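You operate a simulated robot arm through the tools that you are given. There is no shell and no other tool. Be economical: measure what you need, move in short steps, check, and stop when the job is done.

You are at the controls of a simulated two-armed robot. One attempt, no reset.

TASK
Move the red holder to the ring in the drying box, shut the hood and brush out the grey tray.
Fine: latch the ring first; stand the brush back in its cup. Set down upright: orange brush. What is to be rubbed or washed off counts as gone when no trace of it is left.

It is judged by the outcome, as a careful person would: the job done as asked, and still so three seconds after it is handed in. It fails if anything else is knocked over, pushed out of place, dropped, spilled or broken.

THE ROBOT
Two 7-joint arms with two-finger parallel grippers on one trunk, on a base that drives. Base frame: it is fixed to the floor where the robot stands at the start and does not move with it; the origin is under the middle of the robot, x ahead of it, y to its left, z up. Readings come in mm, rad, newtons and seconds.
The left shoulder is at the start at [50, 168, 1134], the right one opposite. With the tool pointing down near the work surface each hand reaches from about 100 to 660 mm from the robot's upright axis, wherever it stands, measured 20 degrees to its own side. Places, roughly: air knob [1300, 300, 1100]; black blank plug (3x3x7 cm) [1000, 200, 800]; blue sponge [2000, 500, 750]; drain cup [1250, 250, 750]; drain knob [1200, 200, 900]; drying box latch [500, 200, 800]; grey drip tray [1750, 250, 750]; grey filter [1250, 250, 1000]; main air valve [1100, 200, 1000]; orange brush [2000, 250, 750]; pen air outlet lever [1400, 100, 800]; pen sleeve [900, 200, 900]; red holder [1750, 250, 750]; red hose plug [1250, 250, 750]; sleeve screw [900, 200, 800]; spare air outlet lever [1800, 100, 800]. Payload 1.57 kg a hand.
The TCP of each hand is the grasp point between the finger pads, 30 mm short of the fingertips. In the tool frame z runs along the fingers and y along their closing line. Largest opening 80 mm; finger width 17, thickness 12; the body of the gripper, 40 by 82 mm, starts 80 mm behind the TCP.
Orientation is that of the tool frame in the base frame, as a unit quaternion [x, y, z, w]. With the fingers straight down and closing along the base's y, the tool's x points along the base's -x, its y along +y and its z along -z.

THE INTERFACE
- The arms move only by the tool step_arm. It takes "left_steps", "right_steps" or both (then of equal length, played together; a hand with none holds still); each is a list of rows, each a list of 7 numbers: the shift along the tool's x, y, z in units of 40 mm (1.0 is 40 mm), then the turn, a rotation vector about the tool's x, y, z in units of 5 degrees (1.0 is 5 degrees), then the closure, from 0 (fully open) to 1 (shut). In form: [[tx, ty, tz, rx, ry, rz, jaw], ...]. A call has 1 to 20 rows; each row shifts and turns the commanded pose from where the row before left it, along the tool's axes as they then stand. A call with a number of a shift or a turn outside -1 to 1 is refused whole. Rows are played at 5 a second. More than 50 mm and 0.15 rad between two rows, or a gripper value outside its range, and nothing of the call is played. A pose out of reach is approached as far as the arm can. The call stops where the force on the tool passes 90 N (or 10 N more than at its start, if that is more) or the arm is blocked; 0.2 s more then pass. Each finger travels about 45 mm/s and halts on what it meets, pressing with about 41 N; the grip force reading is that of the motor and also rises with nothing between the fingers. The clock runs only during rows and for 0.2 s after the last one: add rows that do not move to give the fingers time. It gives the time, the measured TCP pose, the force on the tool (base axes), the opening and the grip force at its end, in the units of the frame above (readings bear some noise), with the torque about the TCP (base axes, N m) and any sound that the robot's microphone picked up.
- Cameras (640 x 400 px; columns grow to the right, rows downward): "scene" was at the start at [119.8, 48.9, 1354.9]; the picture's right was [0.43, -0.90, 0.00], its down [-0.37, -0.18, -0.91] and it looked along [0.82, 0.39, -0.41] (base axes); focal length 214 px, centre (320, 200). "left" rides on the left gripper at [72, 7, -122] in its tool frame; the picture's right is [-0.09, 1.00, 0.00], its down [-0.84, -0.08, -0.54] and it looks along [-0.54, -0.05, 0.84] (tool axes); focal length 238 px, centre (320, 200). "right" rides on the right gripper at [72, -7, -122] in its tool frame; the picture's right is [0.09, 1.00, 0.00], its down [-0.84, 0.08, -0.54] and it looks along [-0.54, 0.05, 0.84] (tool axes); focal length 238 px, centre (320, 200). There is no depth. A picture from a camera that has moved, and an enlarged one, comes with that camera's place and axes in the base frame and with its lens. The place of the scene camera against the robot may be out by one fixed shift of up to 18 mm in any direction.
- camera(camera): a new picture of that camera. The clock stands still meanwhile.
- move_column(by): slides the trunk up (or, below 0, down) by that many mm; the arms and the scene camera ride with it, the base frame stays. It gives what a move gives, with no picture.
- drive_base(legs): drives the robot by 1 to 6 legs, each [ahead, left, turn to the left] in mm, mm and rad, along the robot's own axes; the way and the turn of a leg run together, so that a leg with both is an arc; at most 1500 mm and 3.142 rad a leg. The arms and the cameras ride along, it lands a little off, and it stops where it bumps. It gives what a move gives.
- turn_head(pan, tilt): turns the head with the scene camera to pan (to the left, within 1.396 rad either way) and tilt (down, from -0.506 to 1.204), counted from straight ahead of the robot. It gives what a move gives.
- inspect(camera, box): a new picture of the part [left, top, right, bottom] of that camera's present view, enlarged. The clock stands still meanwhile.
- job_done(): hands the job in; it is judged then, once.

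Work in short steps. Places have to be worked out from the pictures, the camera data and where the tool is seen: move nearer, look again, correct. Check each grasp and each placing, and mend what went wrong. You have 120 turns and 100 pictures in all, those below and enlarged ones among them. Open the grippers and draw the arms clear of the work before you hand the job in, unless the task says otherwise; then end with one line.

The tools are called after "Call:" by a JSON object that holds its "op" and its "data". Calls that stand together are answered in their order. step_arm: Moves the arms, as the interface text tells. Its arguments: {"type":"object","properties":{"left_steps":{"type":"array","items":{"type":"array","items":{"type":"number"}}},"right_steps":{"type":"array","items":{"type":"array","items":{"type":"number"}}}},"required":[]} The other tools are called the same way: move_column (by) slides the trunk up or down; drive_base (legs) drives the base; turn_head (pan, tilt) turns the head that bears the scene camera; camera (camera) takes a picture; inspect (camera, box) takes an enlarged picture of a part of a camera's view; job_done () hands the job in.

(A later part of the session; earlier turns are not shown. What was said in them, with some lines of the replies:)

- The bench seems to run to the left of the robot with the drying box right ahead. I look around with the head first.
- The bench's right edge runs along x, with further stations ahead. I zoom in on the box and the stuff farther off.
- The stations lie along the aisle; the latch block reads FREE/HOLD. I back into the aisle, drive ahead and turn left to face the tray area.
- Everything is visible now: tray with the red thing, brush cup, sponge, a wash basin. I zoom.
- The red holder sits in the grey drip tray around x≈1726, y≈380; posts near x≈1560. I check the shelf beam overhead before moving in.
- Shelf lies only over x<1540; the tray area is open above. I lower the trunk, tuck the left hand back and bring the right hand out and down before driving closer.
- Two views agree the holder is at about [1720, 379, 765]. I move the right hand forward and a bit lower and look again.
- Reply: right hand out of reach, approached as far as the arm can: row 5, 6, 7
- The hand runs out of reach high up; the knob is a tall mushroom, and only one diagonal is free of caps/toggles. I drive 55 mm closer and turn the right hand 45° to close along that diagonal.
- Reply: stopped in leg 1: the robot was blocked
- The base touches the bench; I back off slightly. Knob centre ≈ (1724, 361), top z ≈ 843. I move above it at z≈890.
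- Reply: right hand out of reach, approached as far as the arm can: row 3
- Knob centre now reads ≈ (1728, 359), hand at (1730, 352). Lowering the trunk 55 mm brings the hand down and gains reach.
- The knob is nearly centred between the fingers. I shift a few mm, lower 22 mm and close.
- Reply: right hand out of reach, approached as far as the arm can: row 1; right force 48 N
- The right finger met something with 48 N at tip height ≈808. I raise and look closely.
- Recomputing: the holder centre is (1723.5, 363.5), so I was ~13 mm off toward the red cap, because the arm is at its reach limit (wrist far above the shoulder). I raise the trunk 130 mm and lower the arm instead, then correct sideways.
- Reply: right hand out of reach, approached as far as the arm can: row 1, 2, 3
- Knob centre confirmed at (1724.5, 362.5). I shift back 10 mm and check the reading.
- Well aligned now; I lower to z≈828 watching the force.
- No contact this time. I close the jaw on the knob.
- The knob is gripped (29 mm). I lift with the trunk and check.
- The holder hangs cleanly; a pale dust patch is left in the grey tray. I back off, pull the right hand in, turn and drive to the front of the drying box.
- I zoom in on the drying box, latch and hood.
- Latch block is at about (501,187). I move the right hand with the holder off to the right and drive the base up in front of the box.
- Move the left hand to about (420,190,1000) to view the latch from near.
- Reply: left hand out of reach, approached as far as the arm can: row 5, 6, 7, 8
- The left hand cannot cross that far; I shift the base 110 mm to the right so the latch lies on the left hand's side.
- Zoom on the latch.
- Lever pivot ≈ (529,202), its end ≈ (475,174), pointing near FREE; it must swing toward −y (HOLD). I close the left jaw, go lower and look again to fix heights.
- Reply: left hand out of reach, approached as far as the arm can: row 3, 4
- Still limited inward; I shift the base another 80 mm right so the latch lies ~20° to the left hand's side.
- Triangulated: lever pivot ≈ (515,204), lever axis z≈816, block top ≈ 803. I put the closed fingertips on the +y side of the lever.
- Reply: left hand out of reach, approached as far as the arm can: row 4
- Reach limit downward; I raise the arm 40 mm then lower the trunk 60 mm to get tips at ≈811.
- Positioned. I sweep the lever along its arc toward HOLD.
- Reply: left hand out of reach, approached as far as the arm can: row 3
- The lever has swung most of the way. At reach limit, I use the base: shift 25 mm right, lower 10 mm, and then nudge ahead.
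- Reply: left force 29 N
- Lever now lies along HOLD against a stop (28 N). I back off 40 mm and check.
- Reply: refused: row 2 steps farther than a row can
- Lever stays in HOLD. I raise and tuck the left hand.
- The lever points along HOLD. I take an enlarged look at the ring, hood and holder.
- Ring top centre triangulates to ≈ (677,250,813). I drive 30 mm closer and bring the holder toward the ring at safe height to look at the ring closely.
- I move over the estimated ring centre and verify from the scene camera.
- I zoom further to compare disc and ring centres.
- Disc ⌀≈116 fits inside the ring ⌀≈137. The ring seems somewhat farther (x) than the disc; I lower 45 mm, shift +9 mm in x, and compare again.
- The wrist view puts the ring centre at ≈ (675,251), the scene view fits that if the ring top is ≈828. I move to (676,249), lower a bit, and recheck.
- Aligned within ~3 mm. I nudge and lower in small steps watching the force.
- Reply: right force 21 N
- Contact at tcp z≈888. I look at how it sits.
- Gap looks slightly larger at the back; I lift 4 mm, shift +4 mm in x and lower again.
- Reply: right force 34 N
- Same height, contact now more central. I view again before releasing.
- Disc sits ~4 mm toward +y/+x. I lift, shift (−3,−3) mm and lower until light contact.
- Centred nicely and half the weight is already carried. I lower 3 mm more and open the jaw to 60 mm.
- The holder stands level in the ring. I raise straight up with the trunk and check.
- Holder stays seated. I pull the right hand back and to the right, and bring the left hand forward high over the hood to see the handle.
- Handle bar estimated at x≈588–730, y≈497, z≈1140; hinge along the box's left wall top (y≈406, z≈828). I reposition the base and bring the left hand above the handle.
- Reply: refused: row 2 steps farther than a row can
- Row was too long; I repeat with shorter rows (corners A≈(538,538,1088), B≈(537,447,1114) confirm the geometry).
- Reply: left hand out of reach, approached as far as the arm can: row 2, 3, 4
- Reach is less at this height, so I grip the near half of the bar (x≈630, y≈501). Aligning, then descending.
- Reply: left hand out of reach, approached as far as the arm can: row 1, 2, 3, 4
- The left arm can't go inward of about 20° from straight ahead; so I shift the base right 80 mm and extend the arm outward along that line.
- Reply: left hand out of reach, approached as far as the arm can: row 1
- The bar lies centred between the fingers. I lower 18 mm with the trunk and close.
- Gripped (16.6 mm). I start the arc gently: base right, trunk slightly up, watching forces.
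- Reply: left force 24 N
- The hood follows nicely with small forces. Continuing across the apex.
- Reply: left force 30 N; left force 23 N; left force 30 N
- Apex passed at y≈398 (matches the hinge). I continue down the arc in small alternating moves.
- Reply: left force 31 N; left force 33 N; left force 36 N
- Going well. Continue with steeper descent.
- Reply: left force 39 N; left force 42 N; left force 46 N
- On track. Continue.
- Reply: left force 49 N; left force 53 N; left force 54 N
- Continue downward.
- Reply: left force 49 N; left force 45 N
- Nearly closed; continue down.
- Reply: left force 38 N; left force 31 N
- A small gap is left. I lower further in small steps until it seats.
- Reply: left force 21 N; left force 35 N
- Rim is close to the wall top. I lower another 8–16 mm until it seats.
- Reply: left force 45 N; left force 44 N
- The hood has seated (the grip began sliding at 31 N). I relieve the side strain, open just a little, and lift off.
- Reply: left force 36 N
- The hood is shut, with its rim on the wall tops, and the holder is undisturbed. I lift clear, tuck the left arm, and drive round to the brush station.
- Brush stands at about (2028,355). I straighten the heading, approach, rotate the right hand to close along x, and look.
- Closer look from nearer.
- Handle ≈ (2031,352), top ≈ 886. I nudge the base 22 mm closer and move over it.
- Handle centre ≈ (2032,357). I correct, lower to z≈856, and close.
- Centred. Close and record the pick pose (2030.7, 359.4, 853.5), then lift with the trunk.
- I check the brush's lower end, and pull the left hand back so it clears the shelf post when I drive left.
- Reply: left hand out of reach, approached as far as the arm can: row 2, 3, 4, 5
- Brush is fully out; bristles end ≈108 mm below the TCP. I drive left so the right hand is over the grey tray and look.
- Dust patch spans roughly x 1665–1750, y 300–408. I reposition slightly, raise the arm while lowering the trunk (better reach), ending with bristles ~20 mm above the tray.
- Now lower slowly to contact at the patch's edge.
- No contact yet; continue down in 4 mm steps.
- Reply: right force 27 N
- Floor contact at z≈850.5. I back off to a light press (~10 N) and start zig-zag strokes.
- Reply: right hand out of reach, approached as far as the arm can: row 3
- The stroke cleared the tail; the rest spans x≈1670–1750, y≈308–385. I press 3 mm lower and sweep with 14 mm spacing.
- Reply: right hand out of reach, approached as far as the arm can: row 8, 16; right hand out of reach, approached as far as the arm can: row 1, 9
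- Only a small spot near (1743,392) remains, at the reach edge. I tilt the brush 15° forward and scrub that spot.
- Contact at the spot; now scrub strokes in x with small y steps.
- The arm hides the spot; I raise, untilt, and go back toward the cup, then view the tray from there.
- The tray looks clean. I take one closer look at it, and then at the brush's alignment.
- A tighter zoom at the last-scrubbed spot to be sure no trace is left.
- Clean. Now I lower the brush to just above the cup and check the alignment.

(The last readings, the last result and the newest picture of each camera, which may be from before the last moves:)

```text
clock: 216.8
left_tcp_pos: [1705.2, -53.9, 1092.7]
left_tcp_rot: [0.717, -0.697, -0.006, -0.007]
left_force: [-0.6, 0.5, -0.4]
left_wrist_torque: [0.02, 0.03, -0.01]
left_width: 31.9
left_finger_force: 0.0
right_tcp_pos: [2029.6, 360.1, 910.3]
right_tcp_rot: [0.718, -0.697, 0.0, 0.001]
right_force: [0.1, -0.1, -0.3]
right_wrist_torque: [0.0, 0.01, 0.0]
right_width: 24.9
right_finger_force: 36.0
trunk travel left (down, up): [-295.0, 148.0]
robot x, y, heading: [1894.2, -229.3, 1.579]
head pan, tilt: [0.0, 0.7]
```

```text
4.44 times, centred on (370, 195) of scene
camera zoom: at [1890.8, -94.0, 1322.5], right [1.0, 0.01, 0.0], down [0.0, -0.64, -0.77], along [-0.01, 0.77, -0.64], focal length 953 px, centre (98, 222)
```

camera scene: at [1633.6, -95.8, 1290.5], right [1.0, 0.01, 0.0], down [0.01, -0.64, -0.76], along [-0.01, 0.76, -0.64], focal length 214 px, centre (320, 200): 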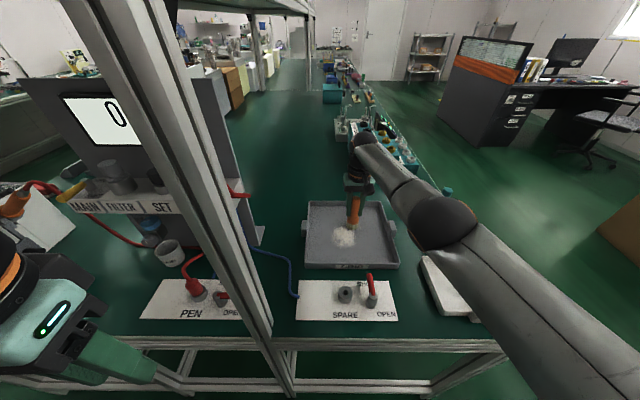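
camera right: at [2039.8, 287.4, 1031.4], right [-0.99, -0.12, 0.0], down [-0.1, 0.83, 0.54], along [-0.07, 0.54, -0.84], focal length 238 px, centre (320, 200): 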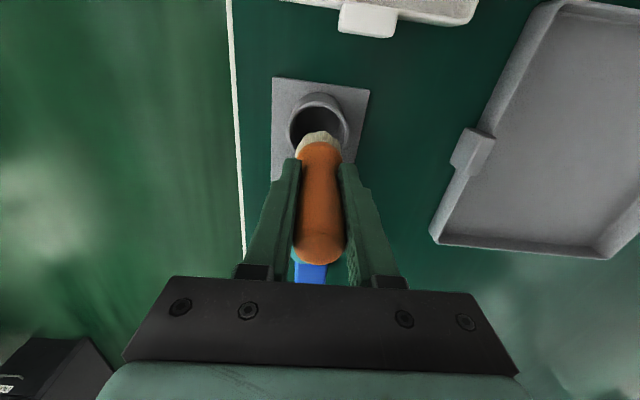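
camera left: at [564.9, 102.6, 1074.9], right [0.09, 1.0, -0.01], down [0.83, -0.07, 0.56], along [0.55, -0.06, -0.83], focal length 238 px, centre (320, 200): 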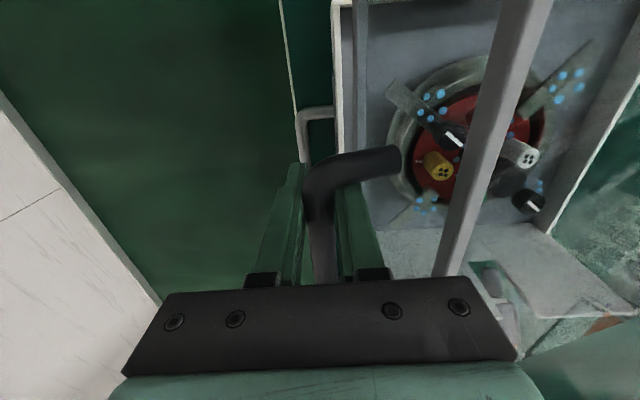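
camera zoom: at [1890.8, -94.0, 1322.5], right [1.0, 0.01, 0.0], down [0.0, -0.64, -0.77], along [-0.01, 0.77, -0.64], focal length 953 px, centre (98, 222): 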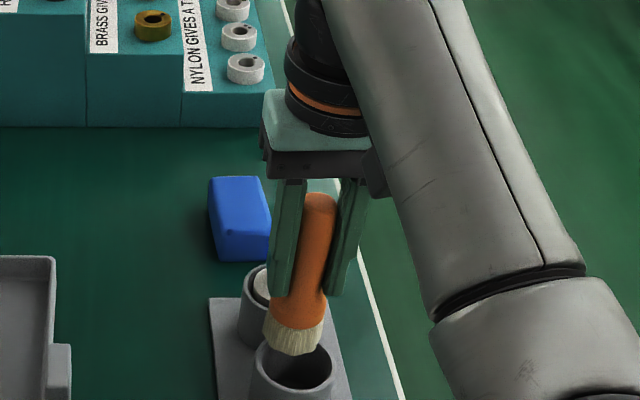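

Aligned in x; I shift 3 mm toward −y and lower into the cup in steps.

Call:
{"op": "step_arm", "data": {"right_steps": [[0.08, -0.04, 0.4, 0, 0, 0, 1], [0, 0, 0.4, 0, 0, 0, 1], [0, 0, 0.3, 0, 0, 0, 1], [0, 0, 0, 0, 0, 0, 1]]}}

Call:
{"op": "step_arm", "data": {"right_steps": [[0, 0, 0.2, 0, 0, 0, 1], [0, 0, 0.1, 0, 0, 0, 1], [0, 0, 0, 0, 0, 0, 1]]}}

Call:
{"op": "inspect", "data": {"camera": "scene", "box": [330, 170, 410, 260]}}

```text
clock: 217.7
left_tcp_pos: [1704.2, -55.5, 1092.4]
left_tcp_rot: [0.716, -0.698, -0.005, -0.008]
left_force: [-0.3, -0.3, -0.3]
left_wrist_torque: [0.01, 0.01, 0.01]
left_width: 31.9
left_finger_force: 0.1
right_tcp_pos: [2029.7, 362.5, 894.9]
right_tcp_rot: [0.719, -0.695, -0.019, -0.014]
right_force: [1.8, -6.4, 38.0]
right_wrist_torque: [-0.39, 0.39, 0.15]
right_width: 24.8
right_finger_force: 36.4
trunk travel left (down, up): [-295.0, 148.0]
robot x, y, heading: [1894.6, -225.3, 1.577]
head pan, tilt: [0.0, 0.7]
stopped in row 4 (right hand): the force on the tool passed its limit at 93 N (the readings are from after the stop); the commanded pose is now the measured one
```

```text
clock: 218.4
left_tcp_pos: [1704.7, -61.3, 1094.9]
left_tcp_rot: [0.716, -0.698, -0.009, -0.012]
left_force: [0.1, 0.4, 0.3]
left_wrist_torque: [0.02, 0.0, -0.01]
left_width: 32.1
left_finger_force: 0.1
right_tcp_pos: [2029.0, 361.0, 895.2]
right_tcp_rot: [0.719, -0.695, -0.026, -0.023]
right_force: [6.7, -20.1, 77.4]
right_wrist_torque: [-1.17, 0.94, 0.32]
right_width: 24.7
right_finger_force: 36.1
trunk travel left (down, up): [-295.0, 148.0]
robot x, y, heading: [1896.7, -231.6, 1.576]
head pan, tilt: [0.0, 0.7]
```

```text
4.44 times, centred on (370, 215) of scene
camera zoom: at [1890.1, -104.1, 1324.0], right [1.0, 0.01, 0.0], down [0.0, -0.64, -0.77], along [0.0, 0.77, -0.64], focal length 953 px, centre (98, 133)
```

zoom: 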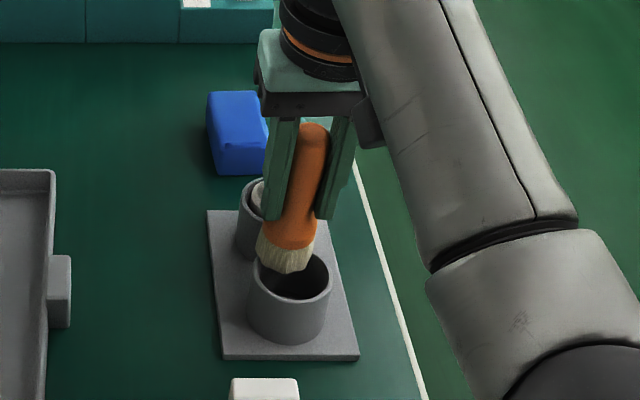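

The bristles met the back-left rim. I raise at once and re-measure.

Call:
{"op": "step_arm", "data": {"right_steps": [[0, 0, -0.4, 0, 0, 0, 1], [0, 0, -0.4, 0, 0, 0, 1], [0, 0, 0, 0, 0, 0, 1]]}}

Call:
{"op": "camera", "data": {"camera": "right"}}

Call:
{"op": "inspect", "data": {"camera": "scene", "box": [330, 160, 410, 250]}}

```text
clock: 219.2
left_tcp_pos: [1705.4, -53.9, 1092.5]
left_tcp_rot: [0.717, -0.697, -0.005, -0.007]
left_force: [0.3, -0.8, 0.4]
left_wrist_torque: [-0.03, -0.02, -0.02]
left_width: 32.1
left_finger_force: 0.0
right_tcp_pos: [2030.9, 360.4, 903.8]
right_tcp_rot: [0.718, -0.696, -0.01, -0.008]
right_force: [-0.3, -0.1, -0.7]
right_wrist_torque: [0.02, 0.05, 0.03]
right_width: 24.6
right_finger_force: 36.3
trunk travel left (down, up): [-295.0, 148.0]
robot x, y, heading: [1894.0, -228.3, 1.58]
head pan, tilt: [0.0, 0.7]
```

```text
8 pictures are left
camera right: at [2041.2, 285.4, 1023.4], right [-0.99, -0.12, 0.0], down [-0.1, 0.82, 0.56], along [-0.07, 0.56, -0.83], focal length 238 px, centre (320, 200)
```

right: 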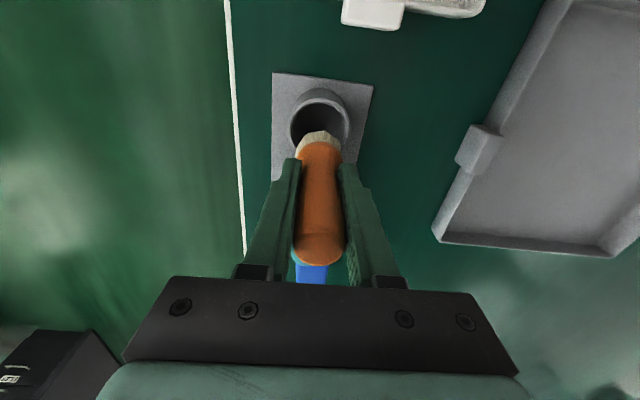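

```text
4.44 times, centred on (370, 205) of scene
camera zoom: at [1891.0, -94.1, 1322.1], right [1.0, 0.01, 0.0], down [0.0, -0.64, -0.76], along [0.0, 0.76, -0.64], focal length 953 px, centre (98, 178)
```

zoom: 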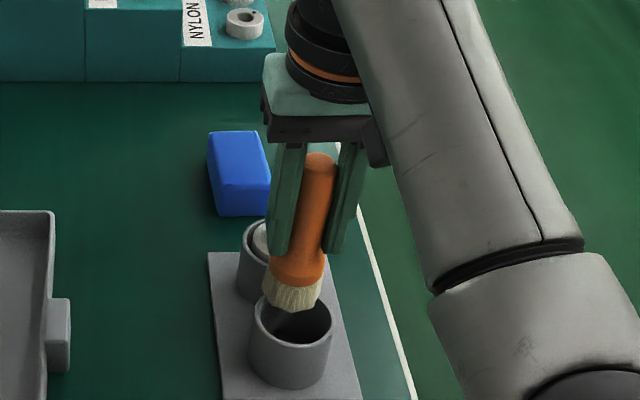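

The brush is tilted ≈5° with its bristles toward +y in the hand. I counter-rotate 5°, shift (+3,−3) mm, and check before lowering.

Call:
{"op": "step_arm", "data": {"right_steps": [[0, 0, -0.15, 0, 0, 0, 1], [0.075, -0.075, 0, 0, 1, 0, 1], [0, 0, 0, 0, 0, 0, 1]]}}

Call:
{"op": "inspect", "data": {"camera": "scene", "box": [330, 160, 410, 250]}}

```text
clock: 220.1
left_tcp_pos: [1705.9, -54.5, 1092.1]
left_tcp_rot: [0.716, -0.698, -0.007, -0.007]
left_force: [0.3, 0.9, -0.8]
left_wrist_torque: [-0.05, 0.0, 0.0]
left_width: 32.0
left_finger_force: 0.1
right_tcp_pos: [2034.0, 357.8, 912.9]
right_tcp_rot: [0.718, -0.695, 0.019, 0.021]
right_force: [0.8, 0.3, -0.3]
right_wrist_torque: [-0.01, 0.02, -0.02]
right_width: 24.8
right_finger_force: 36.2
trunk travel left (down, up): [-295.0, 148.0]
robot x, y, heading: [1900.1, -227.9, 1.575]
head pan, tilt: [0.0, 0.7]
```

```text
4.44 times, centred on (370, 205) of scene
camera zoom: at [1891.0, -94.3, 1322.5], right [1.0, 0.01, 0.0], down [0.0, -0.64, -0.76], along [0.0, 0.76, -0.64], focal length 953 px, centre (98, 178)
```

zoom: 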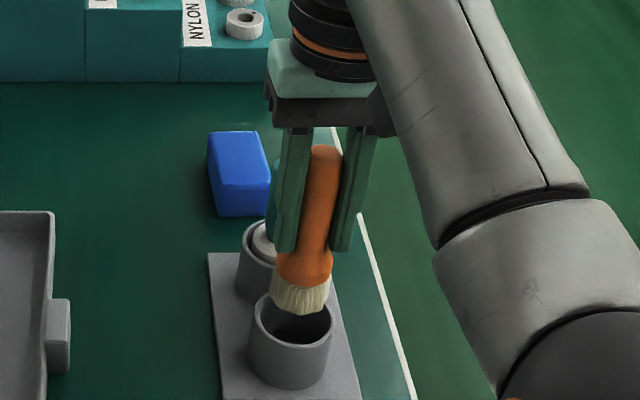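

Now well centred over the cup. I lower in stages with force checks.

Call:
{"op": "step_arm", "data": {"right_steps": [[-0.015, 0.04, 0.25, 0, 0, 0, 1], [-0.015, 0, 0.25, 0, 0, 0, 1], [0, 0, 0, 0, 0, 0, 1]]}}

Call:
{"op": "step_arm", "data": {"right_steps": [[-0.01, 0, 0.15, 0, 0, 0, 1], [0, 0, 0, 0, 0, 0, 1]]}}

```text
clock: 220.8
left_tcp_pos: [1704.5, -56.4, 1093.2]
left_tcp_rot: [0.716, -0.698, -0.006, -0.008]
left_force: [-1.2, 0.6, 1.3]
left_wrist_torque: [0.01, 0.02, 0.01]
left_width: 32.2
left_finger_force: 0.1
right_tcp_pos: [2032.8, 355.6, 896.0]
right_tcp_rot: [0.719, -0.695, 0.018, 0.018]
right_force: [1.0, -0.1, 14.3]
right_wrist_torque: [0.29, -0.1, -0.02]
right_width: 24.4
right_finger_force: 36.2
trunk travel left (down, up): [-295.0, 148.0]
robot x, y, heading: [1894.2, -227.9, 1.577]
head pan, tilt: [0.0, 0.7]
```

```text
clock: 221.4
left_tcp_pos: [1704.8, -59.1, 1093.7]
left_tcp_rot: [0.717, -0.697, -0.008, -0.009]
left_force: [-1.0, 0.0, -0.6]
left_wrist_torque: [0.02, 0.02, -0.02]
left_width: 31.7
left_finger_force: 0.0
right_tcp_pos: [2032.6, 355.4, 894.7]
right_tcp_rot: [0.718, -0.696, 0.015, 0.014]
right_force: [6.1, -11.7, 42.4]
right_wrist_torque: [-0.01, -0.69, -0.19]
right_width: 24.5
right_finger_force: 36.6
trunk travel left (down, up): [-295.0, 148.0]
robot x, y, heading: [1897.1, -226.4, 1.575]
head pan, tilt: [0.0, 0.7]
```

Contact at the back (+y) side of the rim. I lift, shift 6 mm toward −y, and retry.

Call:
{"op": "step_arm", "data": {"right_steps": [[0, 0, -0.35, 0, 0, 0, 1], [0.15, 0, 0, 0, 0, 0, 1], [-0.01, 0, 0.2, 0, 0, 0, 1], [0, 0, 0, 0, 0, 0, 1]]}}

Call:
{"op": "step_arm", "data": {"right_steps": [[-0.01, 0, 0.12, 0, 0, 0, 1], [0, 0, 0, 0, 0, 0, 1]]}}

```text
clock: 222.4
left_tcp_pos: [1705.3, -54.8, 1091.5]
left_tcp_rot: [0.717, -0.697, -0.005, -0.007]
left_force: [-0.1, 0.1, -0.1]
left_wrist_torque: [0.05, -0.03, 0.01]
left_width: 32.0
left_finger_force: 0.0
right_tcp_pos: [2031.6, 351.7, 891.2]
right_tcp_rot: [0.718, -0.695, 0.02, 0.023]
right_force: [-0.1, 0.2, -1.0]
right_wrist_torque: [-0.01, -0.02, -0.01]
right_width: 24.7
right_finger_force: 36.3
trunk travel left (down, up): [-295.0, 148.0]
robot x, y, heading: [1898.6, -229.1, 1.574]
head pan, tilt: [0.0, 0.7]
```

```text
clock: 223.1
left_tcp_pos: [1705.9, -54.6, 1093.5]
left_tcp_rot: [0.717, -0.697, -0.006, -0.008]
left_force: [-0.2, 0.4, 0.0]
left_wrist_torque: [-0.01, 0.0, 0.01]
left_width: 31.9
left_finger_force: 0.1
right_tcp_pos: [2031.5, 352.7, 885.7]
right_tcp_rot: [0.717, -0.696, 0.019, 0.02]
right_force: [-0.2, -0.1, -2.2]
right_wrist_torque: [-0.01, 0.02, 0.01]
right_width: 24.7
right_finger_force: 35.9
trunk travel left (down, up): [-295.0, 148.0]
robot x, y, heading: [1893.9, -229.6, 1.576]
head pan, tilt: [0.0, 0.7]
```

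It's inside the cup now. Continue lowering.

Call:
{"op": "step_arm", "data": {"right_steps": [[-0.01, 0, 0.2, 0, 0, 0, 1], [-0.01, 0, 0.2, 0, 0, 0, 1], [0, 0, 0, 0, 0, 0, 1]]}}

Call:
{"op": "step_arm", "data": {"right_steps": [[-0.01, 0, 0.2, 0, 0, 0, 1], [0, 0, 0, 0, 0, 0, 1]]}}

Call:
{"op": "step_arm", "data": {"right_steps": [[-0.01, 0, 0.15, 0, 0, 0, 1], [0, 0, 0, 0, 0, 0, 1]]}}

```text
clock: 223.8
left_tcp_pos: [1705.2, -53.9, 1093.6]
left_tcp_rot: [0.717, -0.697, -0.006, -0.008]
left_force: [0.1, -0.3, 0.7]
left_wrist_torque: [0.0, -0.01, -0.02]
left_width: 32.1
left_finger_force: 0.0
right_tcp_pos: [2033.9, 351.9, 870.3]
right_tcp_rot: [0.717, -0.696, 0.02, 0.021]
right_force: [0.2, -0.2, -0.5]
right_wrist_torque: [-0.02, -0.03, 0.0]
right_width: 24.6
right_finger_force: 36.7
trunk travel left (down, up): [-295.0, 148.0]
robot x, y, heading: [1897.6, -228.9, 1.573]
head pan, tilt: [0.0, 0.7]
```

```text
clock: 224.4
left_tcp_pos: [1704.8, -54.6, 1092.7]
left_tcp_rot: [0.716, -0.698, -0.007, -0.007]
left_force: [0.5, -0.5, 0.2]
left_wrist_torque: [0.0, 0.02, -0.01]
left_width: 32.2
left_finger_force: 0.0
right_tcp_pos: [2032.3, 352.0, 861.8]
right_tcp_rot: [0.718, -0.695, 0.02, 0.021]
right_force: [0.4, 0.9, 0.3]
right_wrist_torque: [-0.01, -0.02, 0.0]
right_width: 24.6
right_finger_force: 36.9
trunk travel left (down, up): [-295.0, 148.0]
robot x, y, heading: [1894.9, -229.6, 1.574]
head pan, tilt: [0.0, 0.7]
```

```text
clock: 225.1
left_tcp_pos: [1704.8, -55.3, 1092.4]
left_tcp_rot: [0.716, -0.698, -0.006, -0.007]
left_force: [0.6, 0.6, 0.0]
left_wrist_torque: [-0.01, -0.01, 0.02]
left_width: 31.8
left_finger_force: 0.1
right_tcp_pos: [2032.4, 352.1, 854.8]
right_tcp_rot: [0.718, -0.696, 0.019, 0.022]
right_force: [-0.2, 0.4, 0.1]
right_wrist_torque: [-0.01, -0.01, 0.0]
right_width: 24.7
right_finger_force: 36.2
trunk travel left (down, up): [-295.0, 148.0]
robot x, y, heading: [1897.0, -225.9, 1.575]
head pan, tilt: [0.0, 0.7]
```

Still free; a few more mm in small steps.

Call:
{"op": "step_arm", "data": {"right_steps": [[-0.005, 0, 0.1, 0, 0, 0, 1], [0, 0, 0, 0, 0, 0, 1]]}}

Call:
{"op": "step_arm", "data": {"right_steps": [[-0.005, 0, 0.1, 0, 0, 0, 1], [0, 0, 0, 0, 0, 0, 1]]}}

Call:
{"op": "inspect", "data": {"camera": "scene", "box": [330, 160, 410, 250]}}

```text
clock: 225.7
left_tcp_pos: [1704.4, -54.8, 1093.4]
left_tcp_rot: [0.717, -0.697, -0.006, -0.007]
left_force: [-0.5, -0.4, -0.9]
left_wrist_torque: [0.03, -0.01, 0.0]
left_width: 31.9
left_finger_force: 0.0
right_tcp_pos: [2033.6, 352.2, 851.5]
right_tcp_rot: [0.719, -0.695, 0.019, 0.022]
right_force: [0.5, 0.5, -0.3]
right_wrist_torque: [0.02, -0.01, -0.02]
right_width: 24.3
right_finger_force: 36.2
trunk travel left (down, up): [-295.0, 148.0]
robot x, y, heading: [1893.5, -230.4, 1.575]
head pan, tilt: [0.0, 0.7]
```

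```text
clock: 226.2
left_tcp_pos: [1703.5, -54.9, 1092.0]
left_tcp_rot: [0.716, -0.698, -0.006, -0.008]
left_force: [-0.7, 0.1, -0.1]
left_wrist_torque: [0.01, 0.01, 0.03]
left_width: 32.1
left_finger_force: 0.2
right_tcp_pos: [2033.1, 351.7, 848.2]
right_tcp_rot: [0.719, -0.695, 0.018, 0.02]
right_force: [-0.5, -0.2, 5.5]
right_wrist_torque: [0.07, 0.02, 0.01]
right_width: 24.3
right_finger_force: 37.0
trunk travel left (down, up): [-295.0, 148.0]
robot x, y, heading: [1898.2, -230.8, 1.578]
head pan, tilt: [0.0, 0.7]
```

```text
4.44 times, centred on (370, 205) of scene
camera zoom: at [1890.8, -94.9, 1322.7], right [1.0, 0.01, 0.0], down [0.0, -0.64, -0.77], along [0.0, 0.77, -0.64], focal length 953 px, centre (98, 178)
```

zoom: 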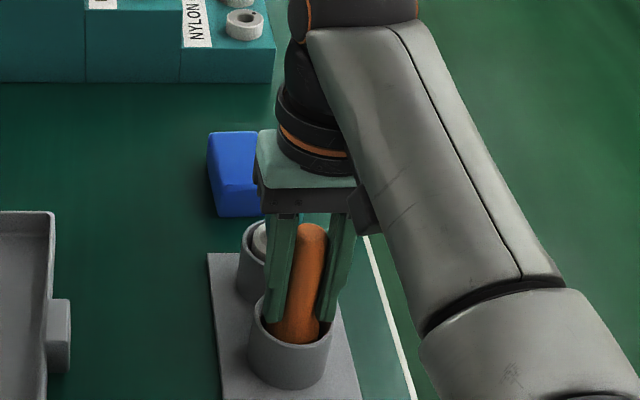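

The brush stands on the cup floor, upright. I open and rise straight up.

Call:
{"op": "step_arm", "data": {"right_steps": [[0, 0, 0, 0, 0, 0, 0.6], [0, 0, 0, 0, 0, 0, 0.3], [0, 0, 0, 0, 0, 0, 0.2], [0, 0, 0, 0, 0, 0, 0.2], [0, 0, 0, 0, 0, 0, 0.2]]}}

Call:
{"op": "move_column", "data": {"by": 140}}

Call:
{"op": "drive_base", "data": {"legs": [[-250, 0, 0]]}}

Call:
{"op": "inspect", "data": {"camera": "scene", "box": [200, 130, 420, 270]}}

```text
clock: 227.4
left_tcp_pos: [1705.5, -56.0, 1091.7]
left_tcp_rot: [0.716, -0.698, -0.006, -0.007]
left_force: [-0.2, 0.5, 0.2]
left_wrist_torque: [0.02, 0.0, -0.01]
left_width: 31.9
left_finger_force: 0.0
right_tcp_pos: [2033.9, 352.6, 846.7]
right_tcp_rot: [0.718, -0.696, 0.019, 0.021]
right_force: [-0.7, -0.5, 0.2]
right_wrist_torque: [0.05, -0.02, 0.01]
right_width: 64.0
right_finger_force: 0.1
trunk travel left (down, up): [-295.0, 148.0]
robot x, y, heading: [1894.8, -230.0, 1.577]
head pan, tilt: [0.0, 0.7]
```

```text
clock: 229.1
left_tcp_pos: [1705.2, -54.2, 1233.1]
left_tcp_rot: [0.717, -0.697, -0.007, -0.008]
left_force: [-0.2, 1.0, 0.1]
left_wrist_torque: [-0.01, -0.02, 0.04]
left_width: 32.0
left_finger_force: 0.1
right_tcp_pos: [2034.0, 351.7, 987.1]
right_tcp_rot: [0.718, -0.695, 0.019, 0.021]
right_force: [0.3, -0.2, -0.4]
right_wrist_torque: [0.0, 0.01, 0.01]
right_width: 64.0
right_finger_force: 0.1
trunk travel left (down, up): [-435.0, 8.0]
robot x, y, heading: [1892.8, -230.7, 1.576]
head pan, tilt: [0.0, 0.7]
```

```text
clock: 230.9
left_tcp_pos: [1706.1, -299.6, 1232.5]
left_tcp_rot: [0.719, -0.695, -0.006, -0.007]
left_force: [-0.3, -0.7, -0.1]
left_wrist_torque: [0.05, -0.02, -0.02]
left_width: 32.0
left_finger_force: 0.0
right_tcp_pos: [2031.8, 109.6, 987.5]
right_tcp_rot: [0.721, -0.692, 0.019, 0.021]
right_force: [-0.4, 0.1, -0.1]
right_wrist_torque: [0.01, -0.01, -0.02]
right_width: 64.1
right_finger_force: 0.2
trunk travel left (down, up): [-435.0, 8.0]
robot x, y, heading: [1897.7, -471.4, 1.581]
head pan, tilt: [0.0, 0.7]
```

```text
2.86 times, centred on (310, 200) of scene
camera zoom: at [1892.3, -338.3, 1462.6], right [1.0, 0.01, 0.0], down [0.01, -0.64, -0.77], along [-0.01, 0.77, -0.64], focal length 613 px, centre (349, 200)
```

zoom: 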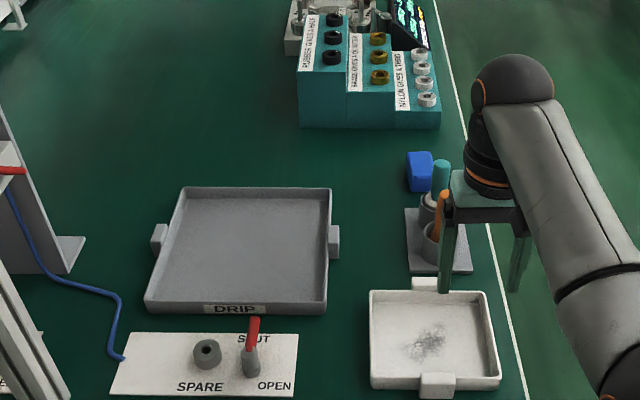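

The brush stands upright in its cup and the tray is clean. I withdraw further and take a last look at the drying box.

Call:
{"op": "drive_base", "data": {"legs": [[-170, 0, 0]]}}

Call:
{"op": "turn_head", "data": {"pan": 1.0, "tilt": 0.35}}

Call:
{"op": "camera", "data": {"camera": "scene"}}

```text
clock: 232.4
left_tcp_pos: [1707.9, -469.9, 1234.3]
left_tcp_rot: [0.72, -0.694, -0.006, -0.008]
left_force: [0.4, -0.1, 0.1]
left_wrist_torque: [0.0, 0.01, 0.02]
left_width: 31.9
left_finger_force: 0.1
right_tcp_pos: [2032.6, -59.6, 988.6]
right_tcp_rot: [0.722, -0.692, 0.019, 0.021]
right_force: [-0.1, -1.0, -0.5]
right_wrist_torque: [0.02, 0.01, 0.04]
right_width: 63.9
right_finger_force: 0.2
trunk travel left (down, up): [-435.0, 8.0]
robot x, y, heading: [1898.6, -635.0, 1.586]
head pan, tilt: [0.0, 0.7]
```

```text
clock: 233.6
left_tcp_pos: [1708.6, -468.6, 1233.3]
left_tcp_rot: [0.72, -0.694, -0.006, -0.007]
left_force: [0.7, -0.1, -0.5]
left_wrist_torque: [-0.02, -0.04, 0.05]
left_width: 32.0
left_finger_force: 0.1
right_tcp_pos: [2033.1, -59.1, 987.5]
right_tcp_rot: [0.722, -0.691, 0.019, 0.021]
right_force: [0.1, 0.0, -0.2]
right_wrist_torque: [0.0, 0.02, 0.01]
right_width: 64.0
right_finger_force: 0.1
trunk travel left (down, up): [-435.0, 8.0]
robot x, y, heading: [1900.4, -644.6, 1.583]
head pan, tilt: [1.0, 0.351]
```

```text
3 pictures are left
camera scene: at [1816.7, -542.5, 1493.9], right [0.53, 0.85, 0.0], down [0.29, -0.18, -0.94], along [-0.8, 0.5, -0.34], focal length 214 px, centre (320, 200)
```

scene: 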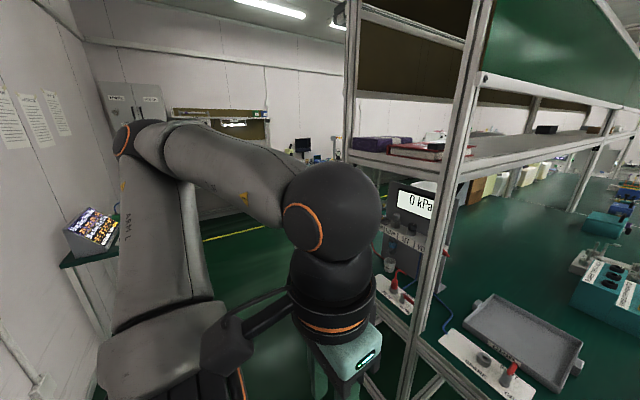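

The box is hidden behind the arm, but I had already checked it. I open both grippers fully and hand in.

Call:
{"op": "step_arm", "data": {"left_steps": [[0, 0, 0, 0, 0, 0, 0], [0, 0, 0, 0, 0, 0, 0], [0, 0, 0, 0, 0, 0, 0]], "right_steps": [[0, 0, 0, 0, 0, 0, 0], [0, 0, 0, 0, 0, 0, 0], [0, 0, 0, 0, 0, 0, 0]]}}

Call:
{"op": "job_done", "data": {}}

```text
clock: 234.4
left_tcp_pos: [1708.8, -468.2, 1233.6]
left_tcp_rot: [0.72, -0.694, -0.005, -0.007]
left_force: [0.1, -0.5, 0.3]
left_wrist_torque: [0.02, 0.01, -0.01]
left_width: 80.0
left_finger_force: 0.1
right_tcp_pos: [2033.4, -58.5, 988.0]
right_tcp_rot: [0.721, -0.692, 0.019, 0.02]
right_force: [-0.1, 0.3, 0.4]
right_wrist_torque: [0.01, -0.01, -0.02]
right_width: 80.0
right_finger_force: 0.2
trunk travel left (down, up): [-435.0, 8.0]
robot x, y, heading: [1903.2, -639.1, 1.586]
head pan, tilt: [1.0, 0.351]
```

```text
The job is handed in.
```

I latched the ring, seated the red holder in it, shut the hood, brushed the grey drip tray clean and stood the orange brush back in its cup; the drying box was hidden behind my arm in the final picture, so I last saw it right after shutting the hood.
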